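You operate a simulated robot arm through the tools that you are given. There is no shell and no other tool. Be economical: measure what you need, move in short steps, check, and stop when the job is done.

Carry out the task below with a simulated robot arm. There is one attempt and no reset: what you move stays moved.

TASK
Switch the black switch on the booth on. Take the red tray and put it on the low shelf under the middle wall bench. Put the grey-block pipe on the bench beside the chest away on the low shelf under the middle wall bench. Take the long blue-block pipe on the bench beside the chest and put it away on the low shelf under the middle wall bench. Take the filter box from the wall bench near the doors and leave it on the low shelf under the middle wall bench. Put the amber bottle labelled "used" from the wall bench near the doors on the dark plate of the chiller and the amber bottle labelled "yellow" on the corner wall bench. The order is free. Set down upright: grey-block pipe, long blue-block pipe, filter box, amber bottle.
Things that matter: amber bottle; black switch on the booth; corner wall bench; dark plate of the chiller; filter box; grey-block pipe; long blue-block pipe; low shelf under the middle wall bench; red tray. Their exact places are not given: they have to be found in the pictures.

The check looks at the end state, three seconds after you hand in, the way a careful person would. Anything else that was tipped, shoved, dropped, spilled or broken makes it a failure.

THE ROBOT
A 7-joint arm with a vacuum gripper on a trunk, on a base that drives. Base frame: it is fixed to the floor where the robot stands at the start and does not move with it; the origin is under the middle of the robot, x ahead of it, y to its left, z up. Units: mm, degrees, N and s.
Its first joint turns from -149.0 to 149.0 degrees. Places, roughly: amber bottle [-1000, -1250, 1000]; black switch on the booth [700, 0, 600]; corner wall bench [-200, -4000, 900]; dark plate of the chiller (20x15 cm) [1280, 2320, 880]; filter box [-1250, -750, 1000]; grey-block pipe (10x6x8 cm) [1100, 2100, 800]; long blue-block pipe (13x5x7 cm) [2000, 2500, 800]; low shelf under the middle wall bench [-800, -2200, 200]; red tray (13x10x2 cm) [700, 2000, 700]. Payload 1.06 kg.
Tool frame: the origin (TCP) lies in the middle of the cups' lips, and z points out of the cups. The gripper has 1 cup of 24 mm across, covering 24 by 24 mm (tool x, y); the bellows give 8 mm. With the vacuum on, a cup seals on a smooth face that it is pressed against (1 to 4 N); it does not hold porous or soft things. The pull reaches 23 N.
Orientation is that of the tool frame in the base frame, as a unit quaternion [w, x, y, z]. With the cups facing straight down, the tool's x points along the base's -x, its y along +y and its z along -z.

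THE INTERFACE
- The arm moves only by the tool play_rows. Its argument "commands" is a list of rows, each a list of 7 numbers: the vacuum: 1 switches it on, 0 off, then the shift along the base's x, y, z in units of 50 mm (1.0 is 50 mm), then the turn, a rotation vector about the base's x, y, z in units of 4 degrees (1.0 is 4 degrees). In form: [[suction, dx, dy, dz, rx, ry, rz], ...]. A call has 1 to 10 rows; each row shifts and turns the commanded pose from where the row before left it. A call with a number of a shift or a turn outside -1 to 1 is refused whole. A row lasts 0.2 s, in which the tool goes at most 50 mm and 8.6 degrees; a call with a longer step from one row to the next is refused whole, and so is a gripper value outside its range. Where a pose cannot be reached the arm comes as near as it can. A force on the tool above 40 N (or 10 N above the force at the start of the call, whichever is more), or a blocked arm, ends the call early, and 0.2 s more pass. The pull builds up within a second once a cup has sealed. Time passes only in rows, and 0.2 s behind the last, so rows that do not move give it time. The reply holds the time, the measured pose of the TCP, the force on the tool along the base axes and the pull of the vacuum, in the units named above and with some noise, with the torque about the TCP (base axes, N m) and any sound that the robot's microphone picked up, and new pictures: "views" is both (left out), scene, wrist or none.
- Cameras (640 x 400 px; columns grow to the right, rows downward): "scene" is now at [-11.2, 89.2, 1420.1]; the picture's right is [-0.92, -0.40, 0.00], its down [-0.23, 0.53, -0.82] and it looks along [0.33, -0.75, -0.58] (base axes); focal length 214 px, centre (320, 200). "wrist" rides on the gripper at [78, 19, -96] in the tool frame; the picture's right is [-0.24, 0.97, 0.00], its down [-0.71, -0.17, -0.68] and it looks along [-0.67, -0.16, 0.73] (tool axes); focal length 243 px, centre (320, 200).
- move_column(by): slides the trunk up (or, below 0, down) by that many mm; the arm and the scene camera ride with it, the base frame stays. It gives what a move gives, with no picture.
- base_move(legs): drives the robot by 1 to 6 legs, each [ahead, turn to the left] in mm and degrees, along the robot's own axes; the way and the turn of a leg run together, so that a leg with both is an arc; at most 1500 mm and 180 degrees a leg. The arm and the cameras ride along, it lands a little off, and it stops where it bumps. It gives what a move gives, and a new picture of the scene camera.
- aim_head(pan, tilt): turns the head with the scene camera to pan (to the left, within 155 degrees either way) and tilt (down, from -29 to 69), counted from straight ahead of the robot. It gives what a move gives, and a new picture of the scene camera.
- probe_pixels(camera, pixels): for up to 12 pixels [column, row] of the newest picture of that camera ("zoom" is the newest enlarged one), the place [x, y, z] in the base frame of the surface seen there, good to about 3 mm. It takes no simulated time.
- enlarge(camera, box): a new picture of the part [left, top, right, bottom] of that camera's present view, enlarged. It takes no simulated time.
- job_done(): hands the job in; it is judged then, once.

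Go step by step. Measure first, check grasps and placings, and put right what went wrong. The budget is 131 turns and 260 pictures, counting those below and the enlarged ones. Unless the task says otherwise, let go and move clear before handing in, and close with one line.

The tools are called as a command line: name --pt "numbers of a row" for each row, then --argument value for the rest, lists and objects as JSON in quotes. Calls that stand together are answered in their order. play_rows: Moves the arm, as the interface text tells. Its arguments: {"type":"object","properties":{"commands":{"type":"array","items":{"type":"array","items":{"type":"number"}}},"views":{"type":"string","enum":["both","scene","wrist","none"]}},"required":["commands"]} The other tools are called the same way: move_column (by) slides the trunk up or down; base_move (legs) drives the base; aim_head (pan, tilt) turns the head that bears the scene camera; probe_pixels (camera, pixels) gives the place of the surface under pixels of a picture; enlarge (camera, box) takes an enlarged picture of a part of a camera's view; job_done () hands the job in.

At the start:

```text
time_s: 0.0
tcp_pos: [419.3, -533.6, 1089.8]
orientation: [0.002, 0.001, 1.0, -0.001]
contact_force: [0.2, 0.6, 0.5]
wrist_torque: [-0.01, 0.01, -0.03]
pull: 0.0
trunk travel left (down, up): [-470.0, 240.0]
robot x, y, heading: [-2.4, 2.0, 0.2]
head pan, tilt: [-66.3, 35.1]
```

scene: 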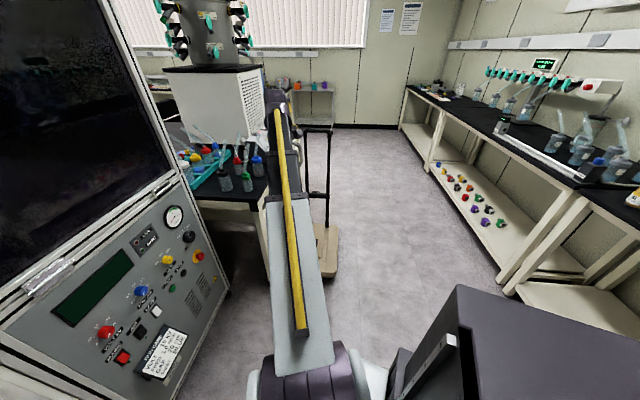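
wrist: 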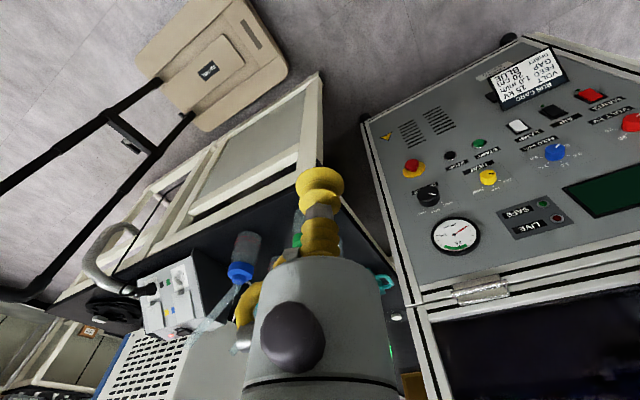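

The booth's panel is at the left of the scene picture, with several switches around (125,340). I'll enlarge it and look around.

enlarge --camera "scene" --box '[0, 180, 240, 400]'

enlarge --camera "wrist" --box '[360, 20, 640, 260]'

aim_head --pan 60 --tilt 25

```text
1.82 times, centred on (120, 290) of scene
```

zoom: 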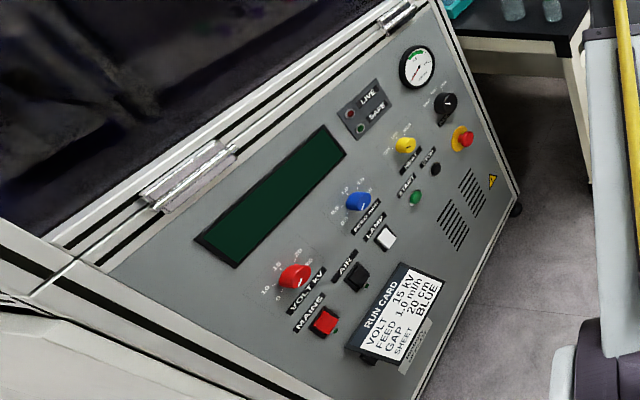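

```text
1.67 times, centred on (500, 140) of wrist
```

zoom: 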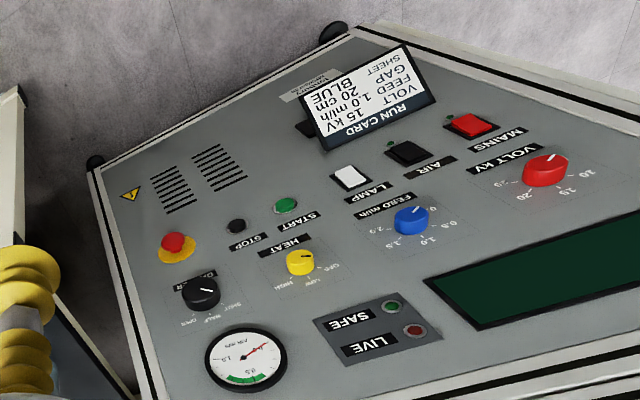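

```text
time_s: 2.1
tcp_pos: [420.0, -532.5, 1090.8]
orientation: [0.002, 0.0, 1.0, -0.002]
contact_force: [0.9, -0.4, -0.1]
wrist_torque: [0.0, -0.01, 0.01]
pull: 0.0
trunk travel left (down, up): [-470.0, 240.0]
robot x, y, heading: [0.4, -3.3, 0.1]
head pan, tilt: [60.0, 25.0]
```

scene: 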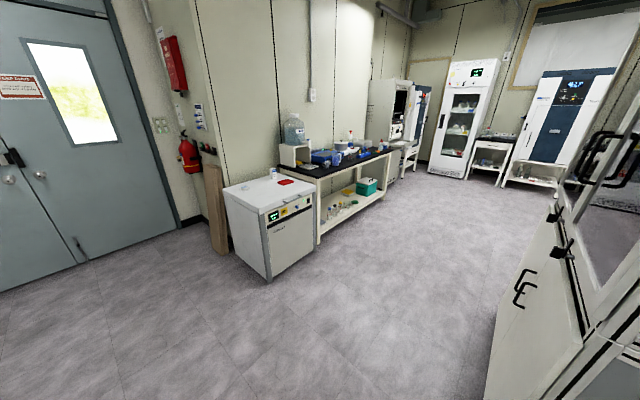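

The AIR black rocker is the black switch; the chest with the red tray is near (285,185) of the left view. Now look straight at the panel.

enlarge --camera "scene" --box '[220, 100, 420, 225]'

probe_pixels --camera "scene" --pixels '[[286, 182], [274, 175], [240, 190], [264, 210], [310, 190], [320, 175], [388, 152], [345, 157], [270, 278], [318, 243], [386, 192], [232, 250]]'

aim_head --pan -15 --tilt 50

```text
3.20 times, centred on (320, 162) of scene
```

zoom: 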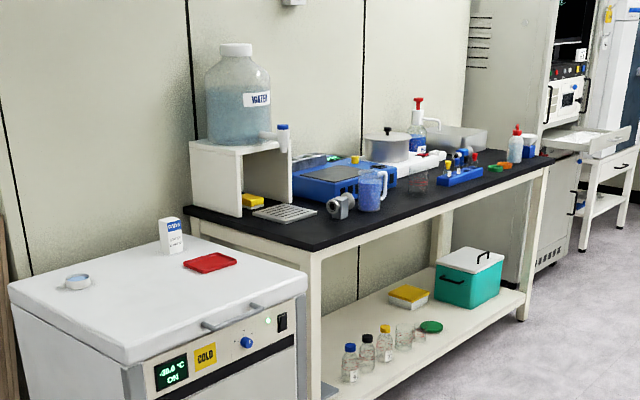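

```text
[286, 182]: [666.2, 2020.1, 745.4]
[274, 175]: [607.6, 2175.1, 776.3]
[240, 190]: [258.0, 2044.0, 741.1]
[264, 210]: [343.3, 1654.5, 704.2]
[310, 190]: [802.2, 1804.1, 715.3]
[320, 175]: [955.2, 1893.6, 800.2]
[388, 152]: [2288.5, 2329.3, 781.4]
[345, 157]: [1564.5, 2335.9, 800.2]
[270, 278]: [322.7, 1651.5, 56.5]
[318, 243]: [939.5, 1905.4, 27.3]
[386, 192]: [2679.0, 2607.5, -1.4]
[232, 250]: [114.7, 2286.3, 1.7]
```

```text
time_s: 3.5
tcp_pos: [419.9, -533.5, 1090.3]
orientation: [0.002, 0.0, 1.0, -0.001]
contact_force: [0.0, -0.1, -0.5]
wrist_torque: [-0.04, 0.0, -0.01]
pull: 0.1
trunk travel left (down, up): [-470.0, 240.0]
robot x, y, heading: [-2.9, -1.7, -0.1]
head pan, tilt: [-15.0, 50.0]
```

scene: 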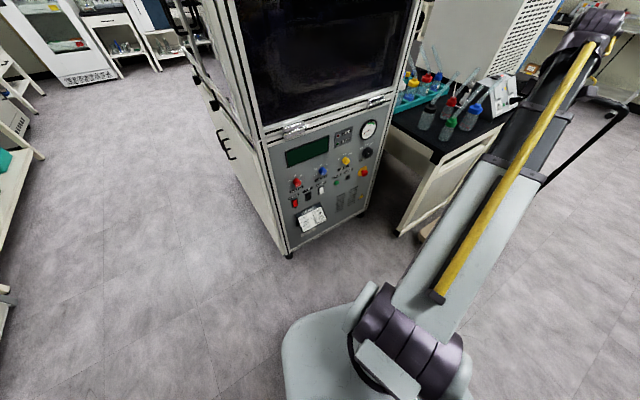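

The panel is at (330,180); enlarge and probe it.

enlarge --camera "scene" --box '[270, 130, 380, 240]'

probe_pixels --camera "scene" --pixels '[[295, 202], [308, 195], [321, 189], [330, 205], [270, 150], [288, 250], [390, 100], [363, 210], [330, 215], [350, 185]]'

```text
3.64 times, centred on (325, 185) of scene
```

zoom: 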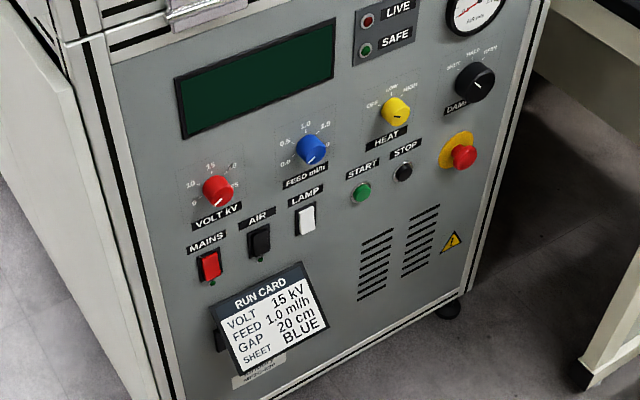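

```text
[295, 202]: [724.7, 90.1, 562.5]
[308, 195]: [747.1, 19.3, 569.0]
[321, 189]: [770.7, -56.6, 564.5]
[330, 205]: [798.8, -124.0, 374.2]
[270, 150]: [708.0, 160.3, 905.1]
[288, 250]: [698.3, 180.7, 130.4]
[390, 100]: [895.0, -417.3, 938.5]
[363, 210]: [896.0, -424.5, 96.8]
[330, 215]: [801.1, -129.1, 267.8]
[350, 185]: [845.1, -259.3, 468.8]
```

enlarge --camera "scene" --box '[288, 182, 328, 210]'

probe_pixels --camera "zoom" --pixels '[[260, 228], [260, 240], [258, 252], [275, 240], [245, 240], [205, 260], [307, 215], [262, 258]]'

```text
14.29 times, centred on (308, 196) of scene
```

zoom: 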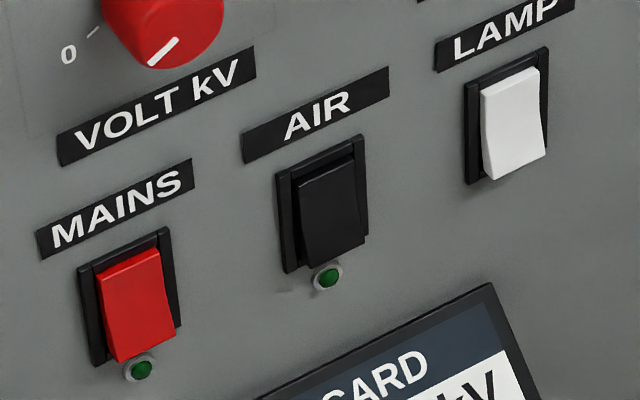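

```text
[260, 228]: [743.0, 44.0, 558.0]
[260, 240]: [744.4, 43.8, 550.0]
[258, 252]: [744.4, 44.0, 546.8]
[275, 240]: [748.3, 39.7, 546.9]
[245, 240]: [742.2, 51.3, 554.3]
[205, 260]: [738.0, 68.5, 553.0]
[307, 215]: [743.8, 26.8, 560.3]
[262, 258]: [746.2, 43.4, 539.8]
```

probe_pixels --camera "zoom" --pixels '[[330, 185], [333, 220], [335, 250], [335, 235], [285, 255], [345, 145], [328, 280], [300, 290], [140, 290], [510, 120]]'

base_move --legs '[[-150, 0]]'

```text
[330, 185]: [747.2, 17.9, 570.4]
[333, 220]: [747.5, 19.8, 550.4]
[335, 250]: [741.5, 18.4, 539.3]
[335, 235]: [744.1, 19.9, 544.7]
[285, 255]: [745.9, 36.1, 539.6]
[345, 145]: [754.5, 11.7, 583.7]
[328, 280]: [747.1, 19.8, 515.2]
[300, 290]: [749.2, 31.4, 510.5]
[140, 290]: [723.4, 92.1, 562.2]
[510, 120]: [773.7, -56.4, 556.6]
```

```text
time_s: 4.9
tcp_pos: [269.7, -534.6, 1089.6]
orientation: [0.001, 0.001, 1.0, -0.002]
contact_force: [0.1, -0.4, -0.9]
wrist_torque: [0.01, -0.01, -0.01]
pull: 0.0
trunk travel left (down, up): [-470.0, 240.0]
robot x, y, heading: [-152.1, 1.3, -0.1]
head pan, tilt: [-15.0, 50.0]
```

scene: 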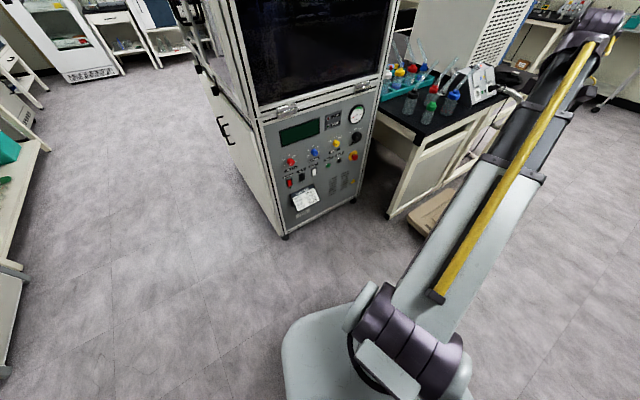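

The AIR rocker is at about [743,19,550] with its lower half protruding, so pressing the bottom should switch it on. I'll swing the arm to the front while turning the tool horizontal toward the panel.

play_rows --pt "0 0.23 0.485 0 0.321 -1 0" --pt "0 0.23 0.485 0 0.321 -1 0" --pt "0 0.23 0.485 0 0.321 -1 0" --pt "0 0.23 0.485 0 0.321 -1 0" --pt "0 0.23 0.485 0 0.321 -1 0" --pt "0 0.23 0.485 0 0.321 -1 0" --pt "0 0.23 0.485 0 0.321 -1 0" --pt "0 0.23 0.485 0 0.321 -1 0" --pt "0 0.23 0.485 0 0.321 -1 0" --pt "0 0.23 0.485 0 0.321 -1 0" --views "none"

play_rows --pt "0 0.23 0.485 0 0.321 -1 0" --pt "0 0.23 0.485 0 0.321 -1 0" --pt "0 0.23 0.485 0 0.321 -1 0" --pt "0 0.23 0.485 0 0.321 -1 0" --pt "0 0.23 0.485 0 0.321 -1 0" --pt "0 0.23 0.485 0 0.321 -1 0" --pt "0 0.23 0.485 0 0.321 -1 0" --pt "0 0.23 0.485 0 0.321 -1 0" --pt "0 0.23 0.485 0 0.321 -1 0" --pt "0 0.23 0.485 0 0.321 -1 0" --views "scene"

```text
time_s: 7.1
tcp_pos: [382.3, -290.1, 1092.4]
orientation: [0.343, 0.002, 0.933, 0.108]
contact_force: [0.1, 0.6, 0.9]
wrist_torque: [-0.04, -0.03, 0.04]
pull: 0.1
trunk travel left (down, up): [-470.0, 240.0]
robot x, y, heading: [-146.8, -1.8, -0.2]
head pan, tilt: [-15.0, 50.0]
```

```text
time_s: 9.3
tcp_pos: [531.2, -64.8, 1105.5]
orientation: [0.639, 0.003, 0.742, 0.202]
contact_force: [0.4, -1.1, 0.4]
wrist_torque: [-0.01, -0.01, -0.01]
pull: 0.2
out of reach, approached as far as the arm can: row 5, 6, 7, 8, 9
trunk travel left (down, up): [-470.0, 240.0]
robot x, y, heading: [-154.1, 0.4, -0.2]
head pan, tilt: [-15.0, 50.0]
```

scene: 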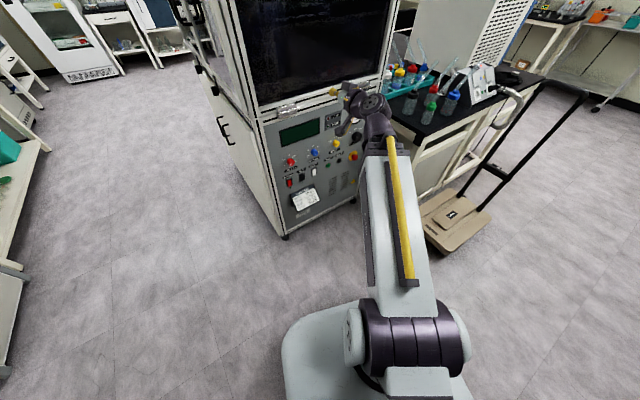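

The arm now points at the panel but is folded tight. I'll lower the trunk.

move_column --by -400

play_rows --pt "0 0.6 0.1 -0.3 0.16 -0.5 0" --pt "0 0.6 0.1 -0.3 0.16 -0.5 0" --pt "0 0 0.1 -0.3 0 0 0" --pt "0 0 0.1 -0.3 0 0 0" --views "both"

```text
time_s: 13.1
tcp_pos: [531.1, -64.5, 704.4]
orientation: [0.638, 0.002, 0.743, 0.204]
contact_force: [0.4, -0.6, 0.4]
wrist_torque: [0.0, 0.02, -0.03]
pull: 0.1
trunk travel left (down, up): [-70.0, 640.0]
robot x, y, heading: [-151.3, 1.2, -0.2]
head pan, tilt: [-15.0, 50.0]
```

```text
time_s: 14.1
tcp_pos: [590.8, -43.7, 642.4]
orientation: [0.664, 0.002, 0.718, 0.21]
contact_force: [-0.8, 0.3, 0.3]
wrist_torque: [-0.03, 0.04, 0.03]
pull: 0.1
trunk travel left (down, up): [-70.0, 640.0]
robot x, y, heading: [-148.6, -2.5, -0.3]
head pan, tilt: [-15.0, 50.0]
```

scene: 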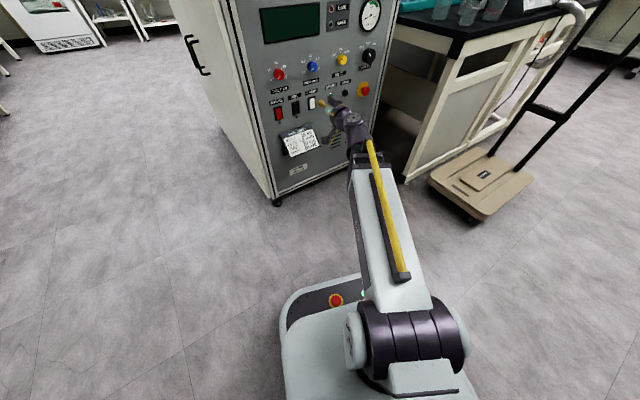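
wrist: 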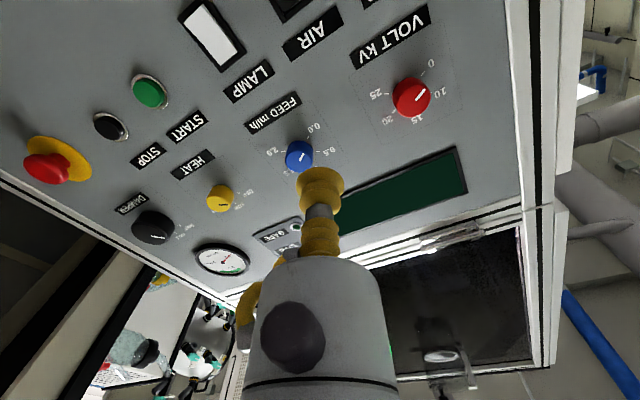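

play_rows --pt "0 0.3 0.178 -0.49 0 0 0" --pt "0 0.3 0.178 -0.49 0 0 0" --pt "0 0.4 0.178 -0.49 0 0 0" --pt "0 0.4 0.178 -0.48 0 0 0" --pt "0 0.5 0.178 0 0 0 0" --pt "0 0.5 0.178 0 0 0 0" --views "both"

enlarge --camera "wrist" --box '[220, 0, 420, 240]'

enlarge --camera "scene" --box '[260, 80, 340, 130]'

```text
time_s: 15.5
tcp_pos: [710.4, 8.7, 546.4]
orientation: [0.664, 0.002, 0.718, 0.211]
contact_force: [-0.3, 0.1, 1.0]
wrist_torque: [-0.01, -0.01, -0.01]
pull: 0.1
trunk travel left (down, up): [-70.0, 640.0]
robot x, y, heading: [-149.0, -1.6, 0.1]
head pan, tilt: [-15.0, 50.0]
```

scene: 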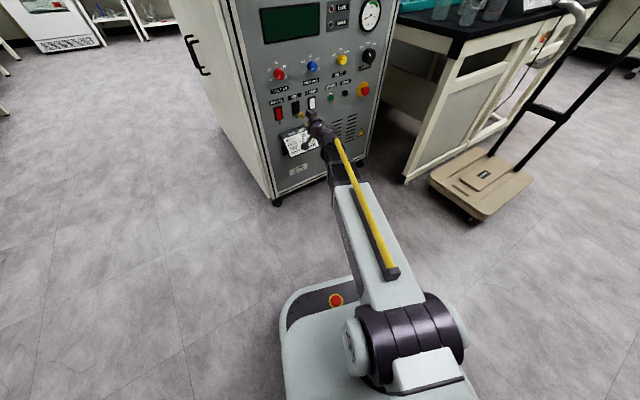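
wrist: 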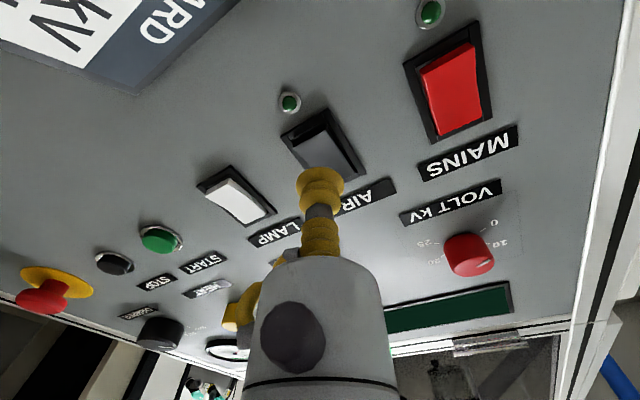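

```text
1.67 times, centred on (320, 120) of wrist
```

zoom: 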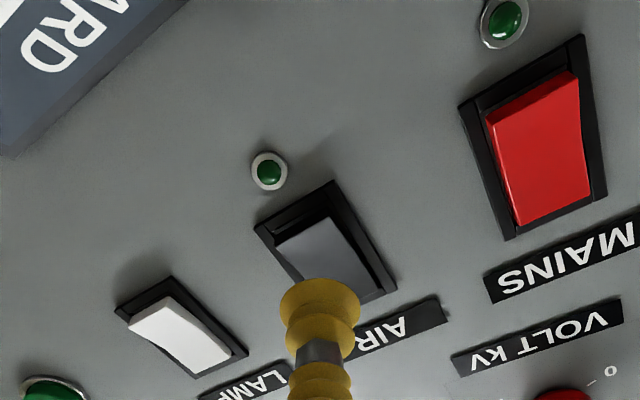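

```text
8.00 times, centred on (300, 105) of scene
```

zoom: 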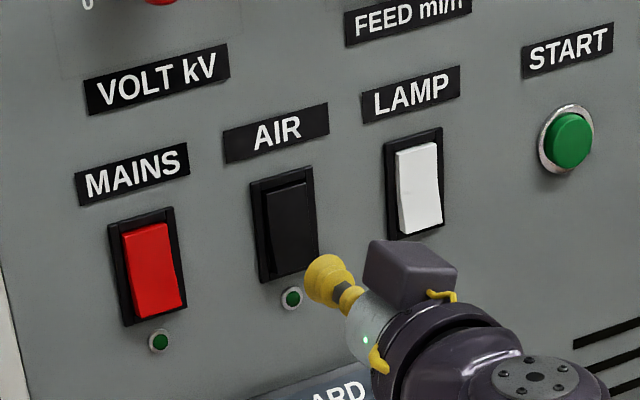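

enlarge --camera "wrist" --box '[270, 85, 380, 200]'

probe_pixels --camera "wrist" --pixels '[[312, 140], [318, 145], [325, 150], [332, 158], [340, 166], [300, 120], [440, 85], [450, 100], [460, 115], [355, 150], [280, 90]]'

```text
3.48 times, centred on (325, 142) of wrist
```

zoom: 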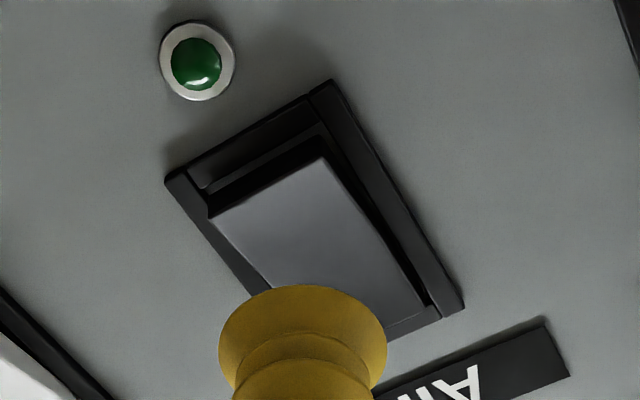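

```text
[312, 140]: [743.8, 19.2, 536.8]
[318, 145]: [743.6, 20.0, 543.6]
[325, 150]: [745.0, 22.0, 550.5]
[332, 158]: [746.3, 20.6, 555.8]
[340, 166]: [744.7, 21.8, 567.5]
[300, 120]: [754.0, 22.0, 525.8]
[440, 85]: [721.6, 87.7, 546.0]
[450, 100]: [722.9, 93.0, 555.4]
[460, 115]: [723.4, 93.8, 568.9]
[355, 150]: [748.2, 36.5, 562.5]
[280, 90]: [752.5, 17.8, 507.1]
```

The AIR rocker's bottom edge protrudes (about 6 mm further than the top). Pressing it at z≈542 in small steps.

play_rows --pt "0 0.24 0.077 -0.08 0 0 0" --pt "0 0.24 0.077 0 0 0 0" --pt "0 0.1 0.03 0 0 0 0" --pt "0 0.1 0.03 0 0 0 0" --pt "0 0.1 0.03 0 0 0 0" --pt "0 0.1 0.03 0 0 0 0" --pt "0 0.1 0.03 0 0 0 0" --views "wrist"

```text
time_s: 17.2
tcp_pos: [755.9, 21.7, 542.5]
orientation: [0.663, 0.004, 0.719, 0.21]
contact_force: [-7.8, -2.1, -4.4]
wrist_torque: [0.06, -0.15, -0.02]
pull: 0.1
trunk travel left (down, up): [-70.0, 640.0]
robot x, y, heading: [-151.7, -2.8, -0.1]
head pan, tilt: [-15.0, 50.0]
stopped in row 7: the force on the tool passed its limit at 42 N (the readings are from after the stop); the commanded pose is now the measured one
```

wrist: 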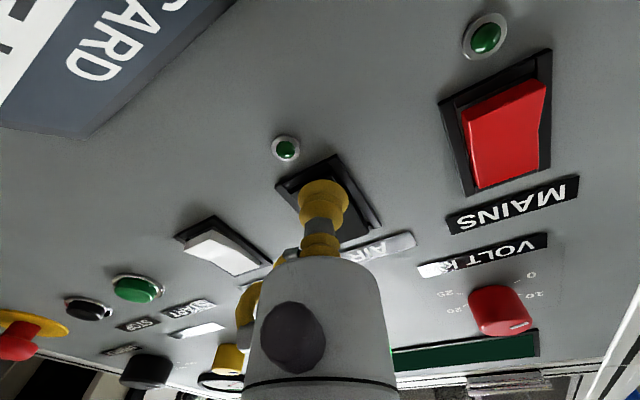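

Force peaked at 42 N; retract and check the switch state.

play_rows --pt "0 -0.4 -0.125 0 0 0 0" --pt "0 -0.6 -0.19 0 0 0 0" --pt "0 -0.6 -0.19 0 0 0 0" --views "wrist"

enlarge --camera "wrist" --box '[200, 0, 500, 200]'

enlarge --camera "scene" --box '[260, 80, 340, 130]'

```text
time_s: 18.0
tcp_pos: [674.9, -3.8, 542.4]
orientation: [0.663, 0.003, 0.718, 0.211]
contact_force: [-0.2, 0.3, 0.2]
wrist_torque: [-0.03, 0.0, 0.02]
pull: 0.0
trunk travel left (down, up): [-70.0, 640.0]
robot x, y, heading: [-147.3, 0.9, -0.6]
head pan, tilt: [-15.0, 50.0]
```

wrist: 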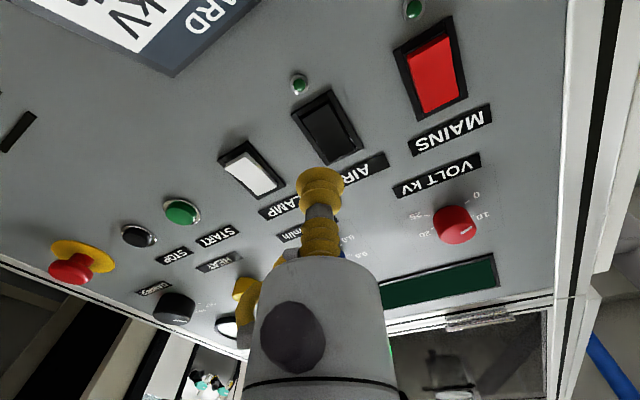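

```text
2.00 times, centred on (350, 100) of wrist
```

zoom: 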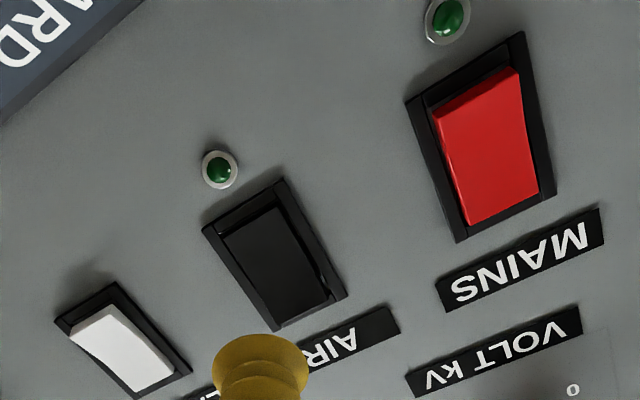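

```text
8.00 times, centred on (300, 105) of scene
```

zoom: 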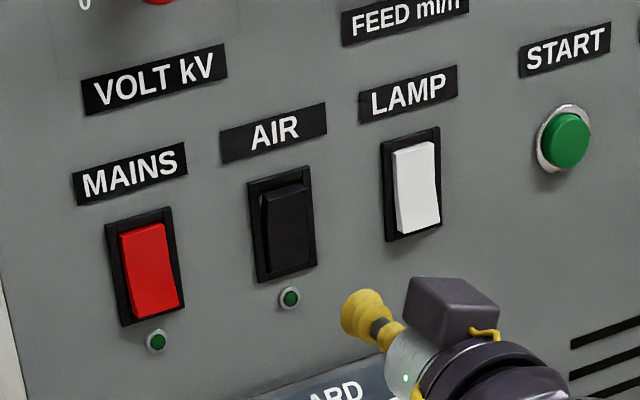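

The rocker flipped (bottom now in). Check the lamps and gauge for confirmation.

enlarge --camera "scene" --box '[270, 105, 310, 130]'

enlarge --camera "scene" --box '[240, 0, 400, 100]'

```text
16.00 times, centred on (290, 118) of scene
```

zoom: 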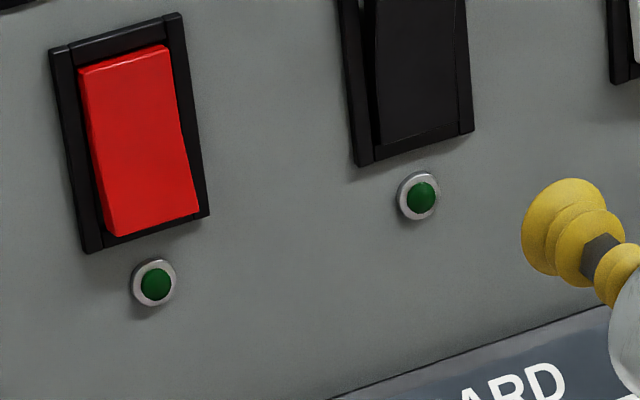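

```text
4.00 times, centred on (320, 50) of scene
```

zoom: 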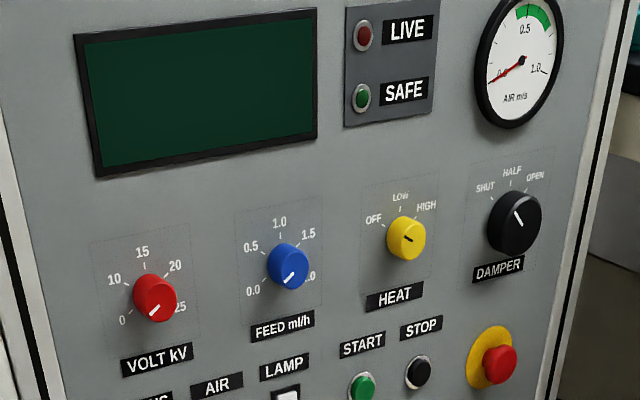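

The AIR rocker is flipped and its indicator depends on the unpowered mains, so leave it. Now back off, raise, and fold the tool down for travel to the chest.

base_move --legs '[[-200, 0]]'

move_column --by 300

play_rows --pt "0 -0.15 0 0 -0.321 1 0" --pt "0 -0.15 0 0 -0.321 1 0" --pt "0 -0.15 0 0 -0.321 1 0" --pt "0 -0.15 0 0 -0.321 1 0" --pt "0 -0.15 0 0 -0.321 1 0" --pt "0 -0.15 0 0 -0.321 1 0" --pt "0 -0.15 0 0 -0.321 1 0" --pt "0 -0.15 0 0 -0.321 1 0" --pt "0 -0.15 0 0 -0.321 1 0" --pt "0 -0.15 0 0 -0.321 1 0" --views "none"

play_rows --pt "0 -0.15 0 0 -0.321 1 0" --pt "0 -0.15 0 0 -0.321 1 0" --pt "0 -0.15 0 0 -0.321 1 0" --pt "0 -0.15 0 0 -0.321 1 0" --pt "0 -0.15 0 0 -0.321 1 0" --pt "0 -0.15 0 0 -0.321 1 0" --pt "0 -0.15 0 0 -0.321 1 0" --pt "0 -0.15 0 0 -0.321 1 0" --pt "0 -0.15 0 0 -0.321 1 0" --pt "0 -0.15 0 0 -0.321 1 0" --views "none"

base_move --legs '[[0, 46.3], [1000, 0], [808, 0], [0, 61.5]]'

```text
time_s: 19.6
tcp_pos: [480.1, -1.4, 543.5]
orientation: [0.663, 0.002, 0.718, 0.21]
contact_force: [0.7, -0.5, -0.4]
wrist_torque: [-0.02, -0.02, -0.01]
pull: 0.0
trunk travel left (down, up): [-70.0, 640.0]
robot x, y, heading: [-350.4, 3.1, -0.3]
head pan, tilt: [-15.0, 50.0]
```

scene: 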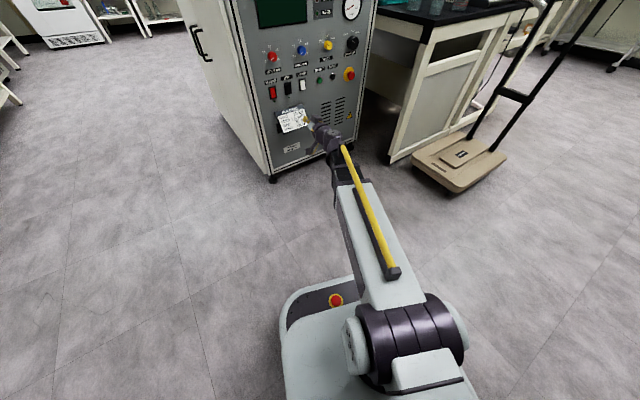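

```text
time_s: 22.6
tcp_pos: [478.8, -2.7, 844.2]
orientation: [0.663, 0.002, 0.718, 0.21]
contact_force: [-0.6, -0.4, -0.3]
wrist_torque: [-0.01, -0.05, 0.0]
pull: 0.0
trunk travel left (down, up): [-370.0, 340.0]
robot x, y, heading: [-344.9, -0.9, -0.1]
head pan, tilt: [-15.0, 50.0]
```

```text
time_s: 24.8
tcp_pos: [404.6, -1.9, 845.5]
orientation: [0.372, 0.002, 0.921, 0.118]
contact_force: [0.4, 0.4, -0.2]
wrist_torque: [-0.03, 0.0, 0.01]
pull: 0.0
trunk travel left (down, up): [-370.0, 340.0]
robot x, y, heading: [-350.9, 1.9, 0.1]
head pan, tilt: [-15.0, 50.0]
```

```text
time_s: 27.0
tcp_pos: [328.5, -2.6, 844.6]
orientation: [0.035, 0.001, 0.999, 0.01]
contact_force: [-0.7, -0.2, 0.0]
wrist_torque: [-0.03, -0.01, -0.03]
pull: 0.0
trunk travel left (down, up): [-370.0, 340.0]
robot x, y, heading: [-345.6, 3.8, -0.0]
head pan, tilt: [-15.0, 50.0]
```

```text
time_s: 41.0
tcp_pos: [613.2, 1988.5, 844.1]
orientation: [-0.012, 0.821, -0.569, -0.033]
contact_force: [0.2, 0.1, 0.0]
wrist_torque: [-0.02, 0.04, -0.01]
pull: 0.2
trunk travel left (down, up): [-370.0, 340.0]
robot x, y, heading: [849.4, 1352.7, 110.6]
head pan, tilt: [-15.0, 50.0]
```

scene: 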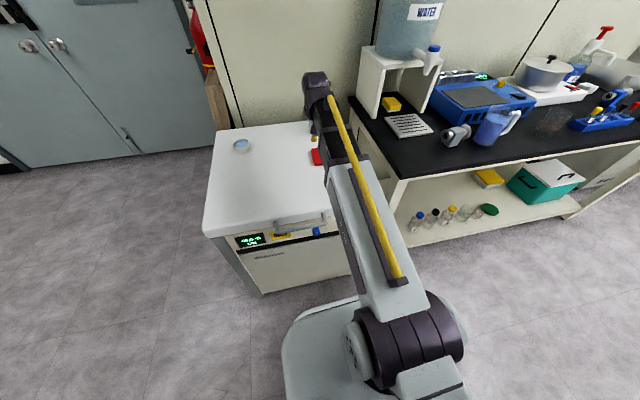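

The robot stands before the chest with the tool next to the red tray (315,157). Take a wrist picture and look at the bench.

play_rows --pt "0 0 0 0.2 0 0 0" --views "wrist"

enlarge --camera "scene" --box '[360, 20, 640, 200]'

probe_pixels --camera "scene" --pixels '[[318, 157], [455, 135], [590, 125], [480, 95], [400, 125], [440, 165]]'

```text
time_s: 41.4
tcp_pos: [613.9, 1988.1, 853.7]
orientation: [-0.013, 0.821, -0.57, -0.034]
contact_force: [0.5, 0.6, 0.1]
wrist_torque: [0.0, 0.02, -0.01]
pull: 0.0
trunk travel left (down, up): [-370.0, 340.0]
robot x, y, heading: [844.9, 1355.9, 110.4]
head pan, tilt: [-15.0, 50.0]
```

wrist: 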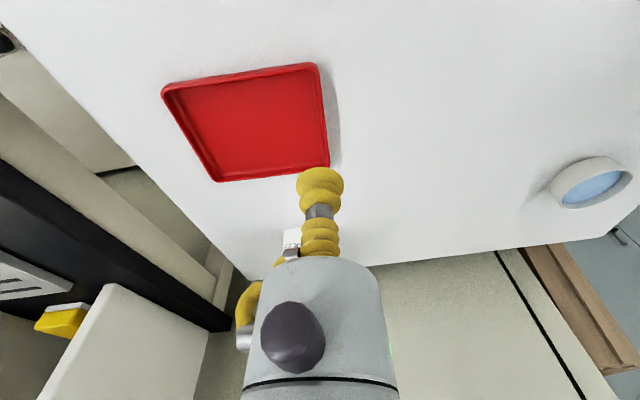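

```text
2.22 times, centred on (500, 110) of scene
```

zoom: 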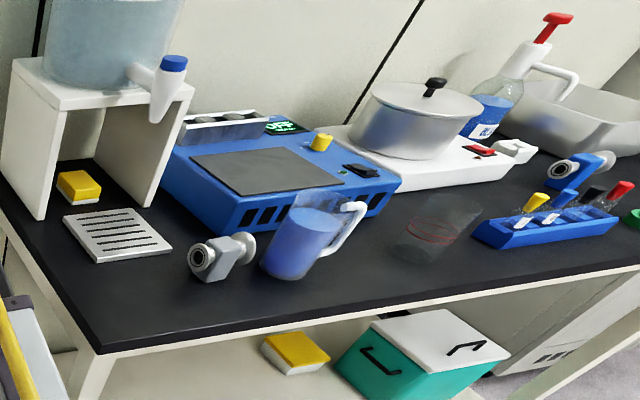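

```text
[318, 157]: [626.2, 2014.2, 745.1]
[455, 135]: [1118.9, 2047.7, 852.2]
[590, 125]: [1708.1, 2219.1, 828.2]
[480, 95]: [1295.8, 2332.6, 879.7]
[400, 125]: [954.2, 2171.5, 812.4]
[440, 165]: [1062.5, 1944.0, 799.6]
```

probe_pixels --camera "wrist" --pixels '[[165, 88], [315, 67], [327, 163], [217, 180], [250, 125], [270, 140], [400, 120], [300, 30]]'

```text
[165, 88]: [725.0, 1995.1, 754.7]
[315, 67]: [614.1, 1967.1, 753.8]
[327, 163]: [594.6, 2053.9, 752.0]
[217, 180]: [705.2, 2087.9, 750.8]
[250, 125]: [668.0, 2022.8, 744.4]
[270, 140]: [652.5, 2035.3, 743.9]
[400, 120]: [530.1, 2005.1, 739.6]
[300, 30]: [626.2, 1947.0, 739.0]
```

Tray centre is [660,2026], floor z≈744. Straighten the tool and descend onto it with vacuum on.

play_rows --pt "0 0.46 0.38 -0.5 -0.43 -0.295 0" --pt "0 0.46 0.38 -0.5 -0.43 -0.295 0" --pt "1 0 0 -0.5 0 0 0" --pt "1 0 0 -0.3 0 0 0" --pt "1 0 0 -0.3 0 0 0" --pt "1 0 0 -0.1 0 0 0" --pt "1 0 0 0 0 0 0" --pt "1 0 0 0 0 0 0" --views "wrist"

```text
time_s: 43.2
tcp_pos: [658.2, 2026.7, 743.6]
orientation: [0.0, 0.822, -0.57, 0.0]
contact_force: [-1.2, 1.2, 3.8]
wrist_torque: [0.0, 0.0, -0.01]
pull: 22.6
trunk travel left (down, up): [-370.0, 340.0]
robot x, y, heading: [846.0, 1353.7, 110.7]
head pan, tilt: [-15.0, 50.0]
```

wrist: 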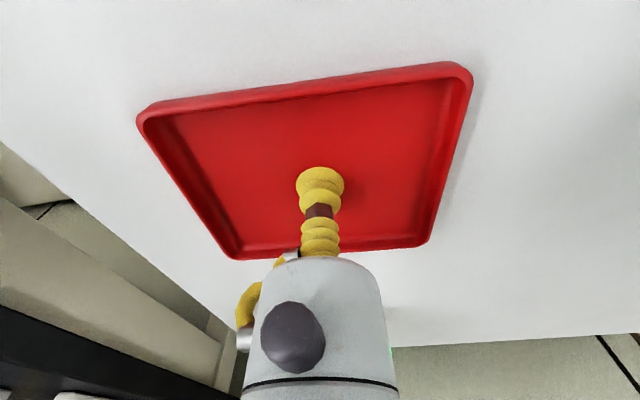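

Tray sealed (pull 22.6). Lift and head toward the wall-bench aisle.

play_rows --pt "1 0 0 0.3 0 0 0" --pt "1 0 0 0.6 0 0 0" --pt "1 0 0 1 0 0 0" --pt "1 0 0 1 0 0 0" --pt "1 0 0 1 0 0 0" --views "wrist"

base_move --legs '[[0, 111.5], [900, 0], [876, 0], [0, 45]]'

aim_head --pan 0 --tilt 30

```text
time_s: 44.4
tcp_pos: [663.3, 2027.0, 938.5]
orientation: [0.001, 0.822, -0.57, 0.0]
contact_force: [-0.2, -0.2, -1.5]
wrist_torque: [0.02, 0.0, 0.02]
pull: 22.8
trunk travel left (down, up): [-370.0, 340.0]
robot x, y, heading: [850.6, 1352.9, 110.3]
head pan, tilt: [-15.0, 50.0]
```

wrist: 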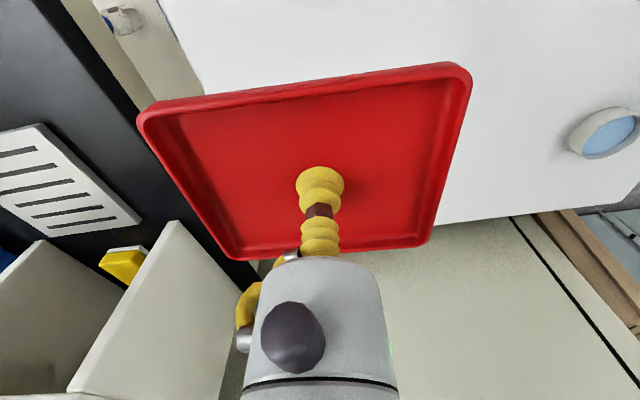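

```text
time_s: 60.0
tcp_pos: [-517.6, -524.4, 940.2]
orientation: [0.001, 0.725, 0.689, 0.0]
contact_force: [0.0, -0.4, -0.7]
wrist_torque: [-0.02, -0.01, 0.05]
pull: 22.5
trunk travel left (down, up): [-370.0, 340.0]
robot x, y, heading: [-421.1, 165.9, -93.2]
head pan, tilt: [-15.0, 50.0]
```

scene: 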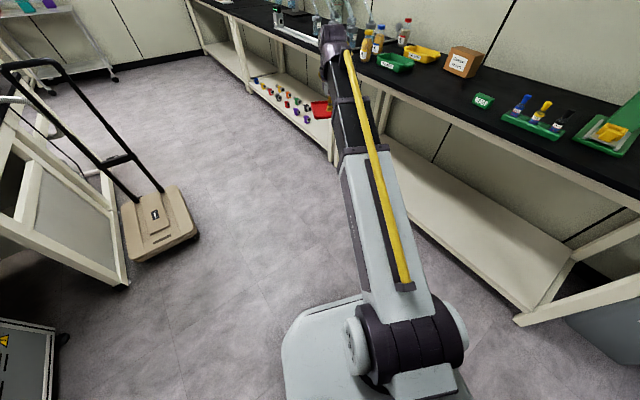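

```text
time_s: 60.9
tcp_pos: [-518.4, -523.8, 939.1]
orientation: [-0.001, 0.725, 0.689, 0.0]
contact_force: [-0.1, 0.0, -0.8]
wrist_torque: [-0.01, -0.01, 0.02]
pull: 23.2
trunk travel left (down, up): [-370.0, 340.0]
robot x, y, heading: [-419.0, 165.3, -92.7]
head pan, tilt: [0.0, 30.0]
```

scene: 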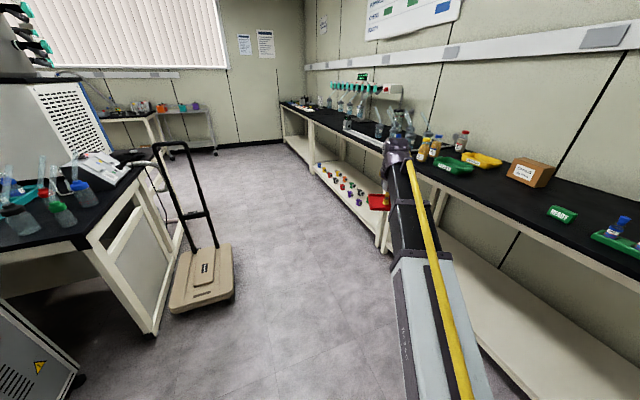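

The wall benches run along the right: near bench with filter box (532,172) and amber bottles (430,147), middle bench shelf with coloured bits (340,190). Probe and enlarge.

probe_pixels --camera "scene" --pixels '[[532, 172], [423, 148], [437, 145], [462, 140], [340, 180], [370, 215], [290, 135], [305, 160], [480, 260], [400, 200], [320, 165], [285, 108]]'

enlarge --camera "scene" --box '[270, 70, 480, 240]'

enlarge --camera "scene" --box '[400, 110, 640, 260]'

```text
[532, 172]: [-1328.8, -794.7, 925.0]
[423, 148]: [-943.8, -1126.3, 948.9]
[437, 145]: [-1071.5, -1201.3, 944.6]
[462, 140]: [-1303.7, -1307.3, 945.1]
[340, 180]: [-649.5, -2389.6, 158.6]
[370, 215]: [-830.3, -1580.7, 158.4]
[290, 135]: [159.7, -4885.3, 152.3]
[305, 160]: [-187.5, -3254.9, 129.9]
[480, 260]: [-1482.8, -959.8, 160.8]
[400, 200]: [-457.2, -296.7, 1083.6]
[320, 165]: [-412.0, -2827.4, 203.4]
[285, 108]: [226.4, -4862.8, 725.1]
```

```text
2.35 times, centred on (375, 155) of scene
```

zoom: 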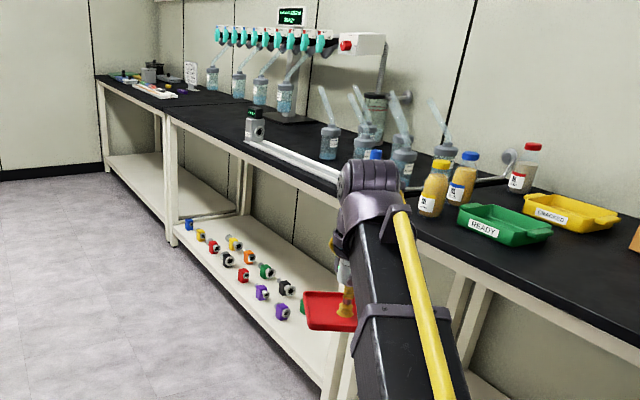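

```text
2.67 times, centred on (520, 185) of scene
```

zoom: 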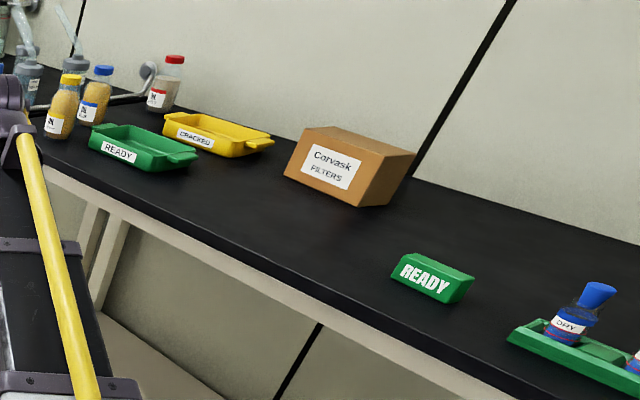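

probe_pixels --camera "scene" --pixels '[[235, 260], [235, 290], [170, 310], [240, 130], [152, 333], [620, 262], [500, 210], [390, 250], [310, 118], [345, 133]]'

base_move --legs '[[0, 20.5], [1000, 0], [700, 0]]'

aim_head --pan -75 --tilt 40

```text
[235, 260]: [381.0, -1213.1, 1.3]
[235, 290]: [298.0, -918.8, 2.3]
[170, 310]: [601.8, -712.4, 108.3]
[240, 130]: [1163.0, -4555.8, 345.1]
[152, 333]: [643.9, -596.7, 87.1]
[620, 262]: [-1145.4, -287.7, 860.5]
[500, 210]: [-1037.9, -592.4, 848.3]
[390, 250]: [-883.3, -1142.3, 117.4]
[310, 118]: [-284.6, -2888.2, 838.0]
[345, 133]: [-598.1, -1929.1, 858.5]
```

```text
time_s: 70.7
tcp_pos: [291.4, -2131.2, 938.8]
orientation: [0.0, 0.583, 0.813, 0.0]
contact_force: [0.2, 0.6, -1.3]
wrist_torque: [0.0, -0.02, 0.03]
pull: 22.9
trunk travel left (down, up): [-370.0, 340.0]
robot x, y, heading: [126.4, -1454.7, -71.2]
head pan, tilt: [0.0, 30.0]
```

scene: 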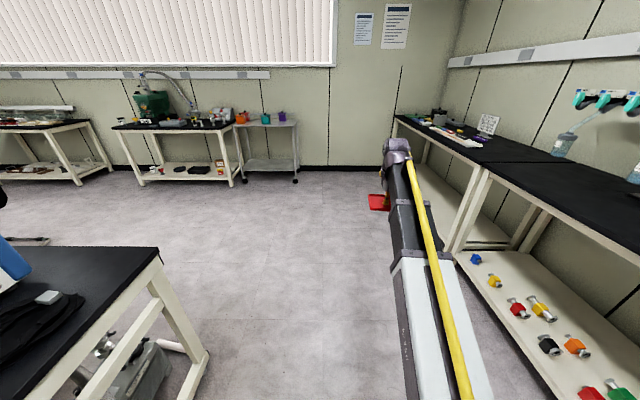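

```text
time_s: 72.1
tcp_pos: [287.7, -2130.8, 940.7]
orientation: [0.0, 0.583, 0.812, 0.001]
contact_force: [-0.7, -0.5, -0.6]
wrist_torque: [-0.01, -0.02, 0.0]
pull: 22.8
trunk travel left (down, up): [-370.0, 340.0]
robot x, y, heading: [122.6, -1452.2, -71.4]
head pan, tilt: [-75.0, 40.0]
```

scene: 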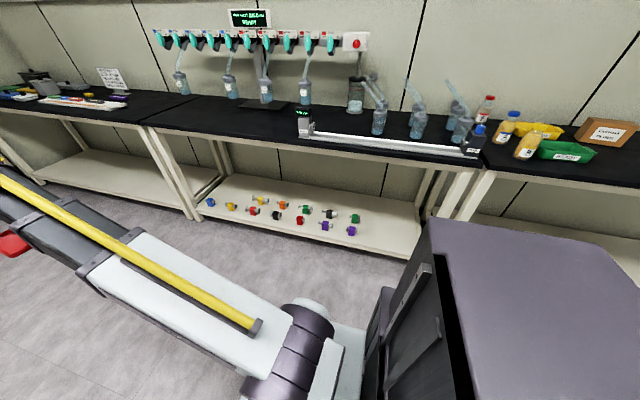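

The middle bench's shelf is in view with fittings at columns 205-355; the right part is free. Probe the shelf extents.

enlarge --camera "scene" --box '[150, 100, 500, 270]'

probe_pixels --camera "scene" --pixels '[[390, 225], [400, 248], [353, 232], [356, 218], [325, 225], [300, 220], [210, 202], [416, 225], [370, 205], [230, 185], [350, 185], [300, 240]]'

```text
1.83 times, centred on (325, 185) of scene
```

zoom: 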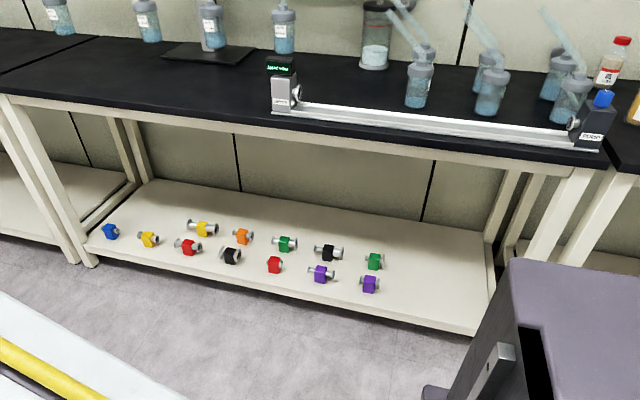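

```text
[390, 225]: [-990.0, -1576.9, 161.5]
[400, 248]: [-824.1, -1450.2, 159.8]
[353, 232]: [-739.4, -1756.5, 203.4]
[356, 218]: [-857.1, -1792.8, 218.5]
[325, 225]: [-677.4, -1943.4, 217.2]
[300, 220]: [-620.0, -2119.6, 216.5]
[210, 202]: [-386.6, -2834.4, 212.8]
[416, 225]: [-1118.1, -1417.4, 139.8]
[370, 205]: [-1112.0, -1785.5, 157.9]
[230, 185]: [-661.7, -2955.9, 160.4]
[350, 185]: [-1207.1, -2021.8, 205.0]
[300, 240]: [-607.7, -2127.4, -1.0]
```

probe_pixels --camera "scene" --pixels '[[300, 330], [260, 325], [200, 270], [130, 250], [90, 255], [40, 225], [330, 350], [450, 250], [380, 320], [230, 380]]'

aim_head --pan 0 --tilt 60

probe_pixels --camera "scene" --pixels '[[290, 300], [320, 320], [400, 330], [380, 150], [380, 250], [280, 390], [450, 380], [400, 200]]'

```text
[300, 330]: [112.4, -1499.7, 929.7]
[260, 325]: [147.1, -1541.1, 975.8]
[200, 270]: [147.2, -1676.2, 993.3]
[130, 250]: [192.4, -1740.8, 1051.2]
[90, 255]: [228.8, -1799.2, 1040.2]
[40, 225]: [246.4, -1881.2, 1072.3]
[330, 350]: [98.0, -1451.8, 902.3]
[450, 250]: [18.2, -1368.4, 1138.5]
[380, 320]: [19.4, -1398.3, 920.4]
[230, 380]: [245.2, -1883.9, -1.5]
```

```text
time_s: 73.6
tcp_pos: [289.0, -2130.0, 938.8]
orientation: [0.0, 0.583, 0.813, 0.0]
contact_force: [-0.5, 0.4, -0.7]
wrist_torque: [-0.01, 0.02, 0.05]
pull: 22.7
trunk travel left (down, up): [-370.0, 340.0]
robot x, y, heading: [127.4, -1453.5, -71.2]
head pan, tilt: [0.0, 60.0]
```

scene: 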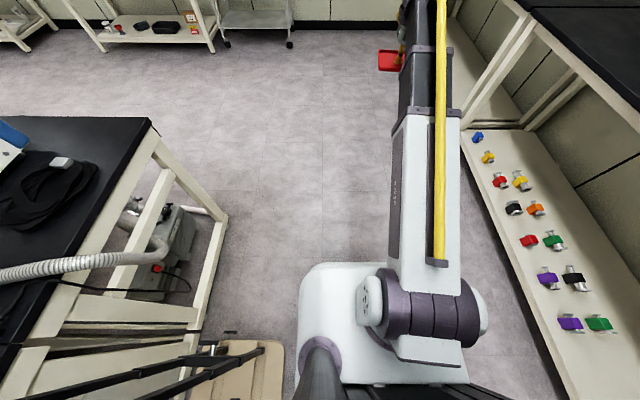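

```text
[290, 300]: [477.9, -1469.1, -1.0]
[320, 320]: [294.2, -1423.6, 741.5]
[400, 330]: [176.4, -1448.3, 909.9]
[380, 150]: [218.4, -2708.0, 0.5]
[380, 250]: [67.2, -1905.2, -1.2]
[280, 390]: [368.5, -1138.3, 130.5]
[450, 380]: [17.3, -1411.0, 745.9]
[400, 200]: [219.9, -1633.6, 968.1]
```

The free part of the shelf is at its right end (room v −1060…−1390). Retract slightly, back up, and turn to face it.

play_rows --pt "1 -0.2 0.8 0 0 0 0" --pt "1 -0.2 0.8 0 0 0 0" --views "none"

base_move --legs '[[-235, 0], [0, -91]]'

move_column --by -370

aim_head --pan 0 --tilt 30

```text
time_s: 74.2
tcp_pos: [269.5, -2055.0, 934.9]
orientation: [0.004, 0.583, 0.812, -0.004]
contact_force: [1.0, -7.2, -14.1]
wrist_torque: [-0.26, 0.17, -0.07]
pull: 22.9
trunk travel left (down, up): [-370.0, 340.0]
robot x, y, heading: [124.3, -1454.8, -71.1]
head pan, tilt: [0.0, 60.0]
stopped in row 2: the force on the tool passed its limit at 50 N (the readings are from after the stop); the commanded pose is now the measured one
```

```text
time_s: 77.5
tcp_pos: [-45.4, -1846.5, 936.1]
orientation: [0.003, 0.727, 0.686, -0.005]
contact_force: [0.0, -3.8, -8.0]
wrist_torque: [-0.1, 0.1, -0.08]
pull: 23.1
trunk travel left (down, up): [-370.0, 340.0]
robot x, y, heading: [47.0, -1231.2, -92.6]
head pan, tilt: [0.0, 60.0]
stopped in leg 2: the robot was blocked; the commanded pose is now the measured one
```

scene: 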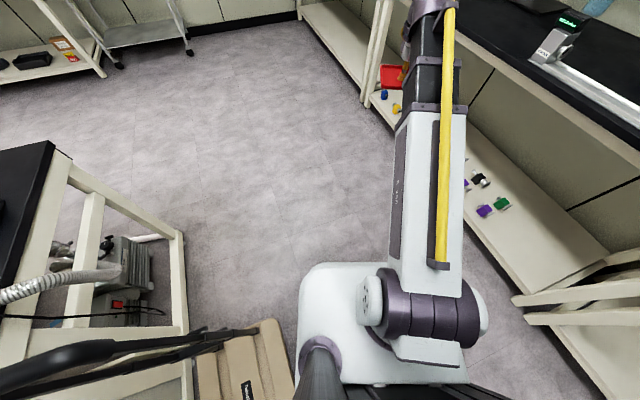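

```text
time_s: 81.1
tcp_pos: [-44.9, -1846.8, 564.7]
orientation: [0.002, 0.727, 0.687, -0.004]
contact_force: [-1.4, -5.9, -14.6]
wrist_torque: [-0.35, 0.33, -0.13]
pull: 22.3
trunk travel left (down, up): [0.0, 710.0]
robot x, y, heading: [46.9, -1235.1, -93.1]
head pan, tilt: [0.0, 60.0]
```

```text
time_s: 82.0
tcp_pos: [-46.1, -1846.3, 565.8]
orientation: [0.002, 0.728, 0.686, -0.004]
contact_force: [-0.9, -5.8, -14.5]
wrist_torque: [-0.38, 0.32, -0.15]
pull: 23.4
trunk travel left (down, up): [0.0, 710.0]
robot x, y, heading: [46.1, -1232.9, -92.9]
head pan, tilt: [0.0, 30.0]
```

scene: 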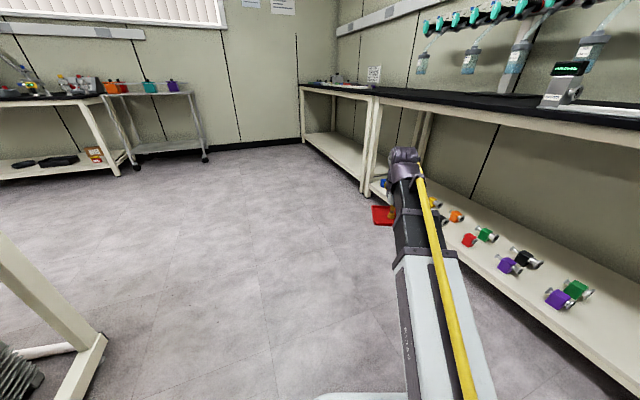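

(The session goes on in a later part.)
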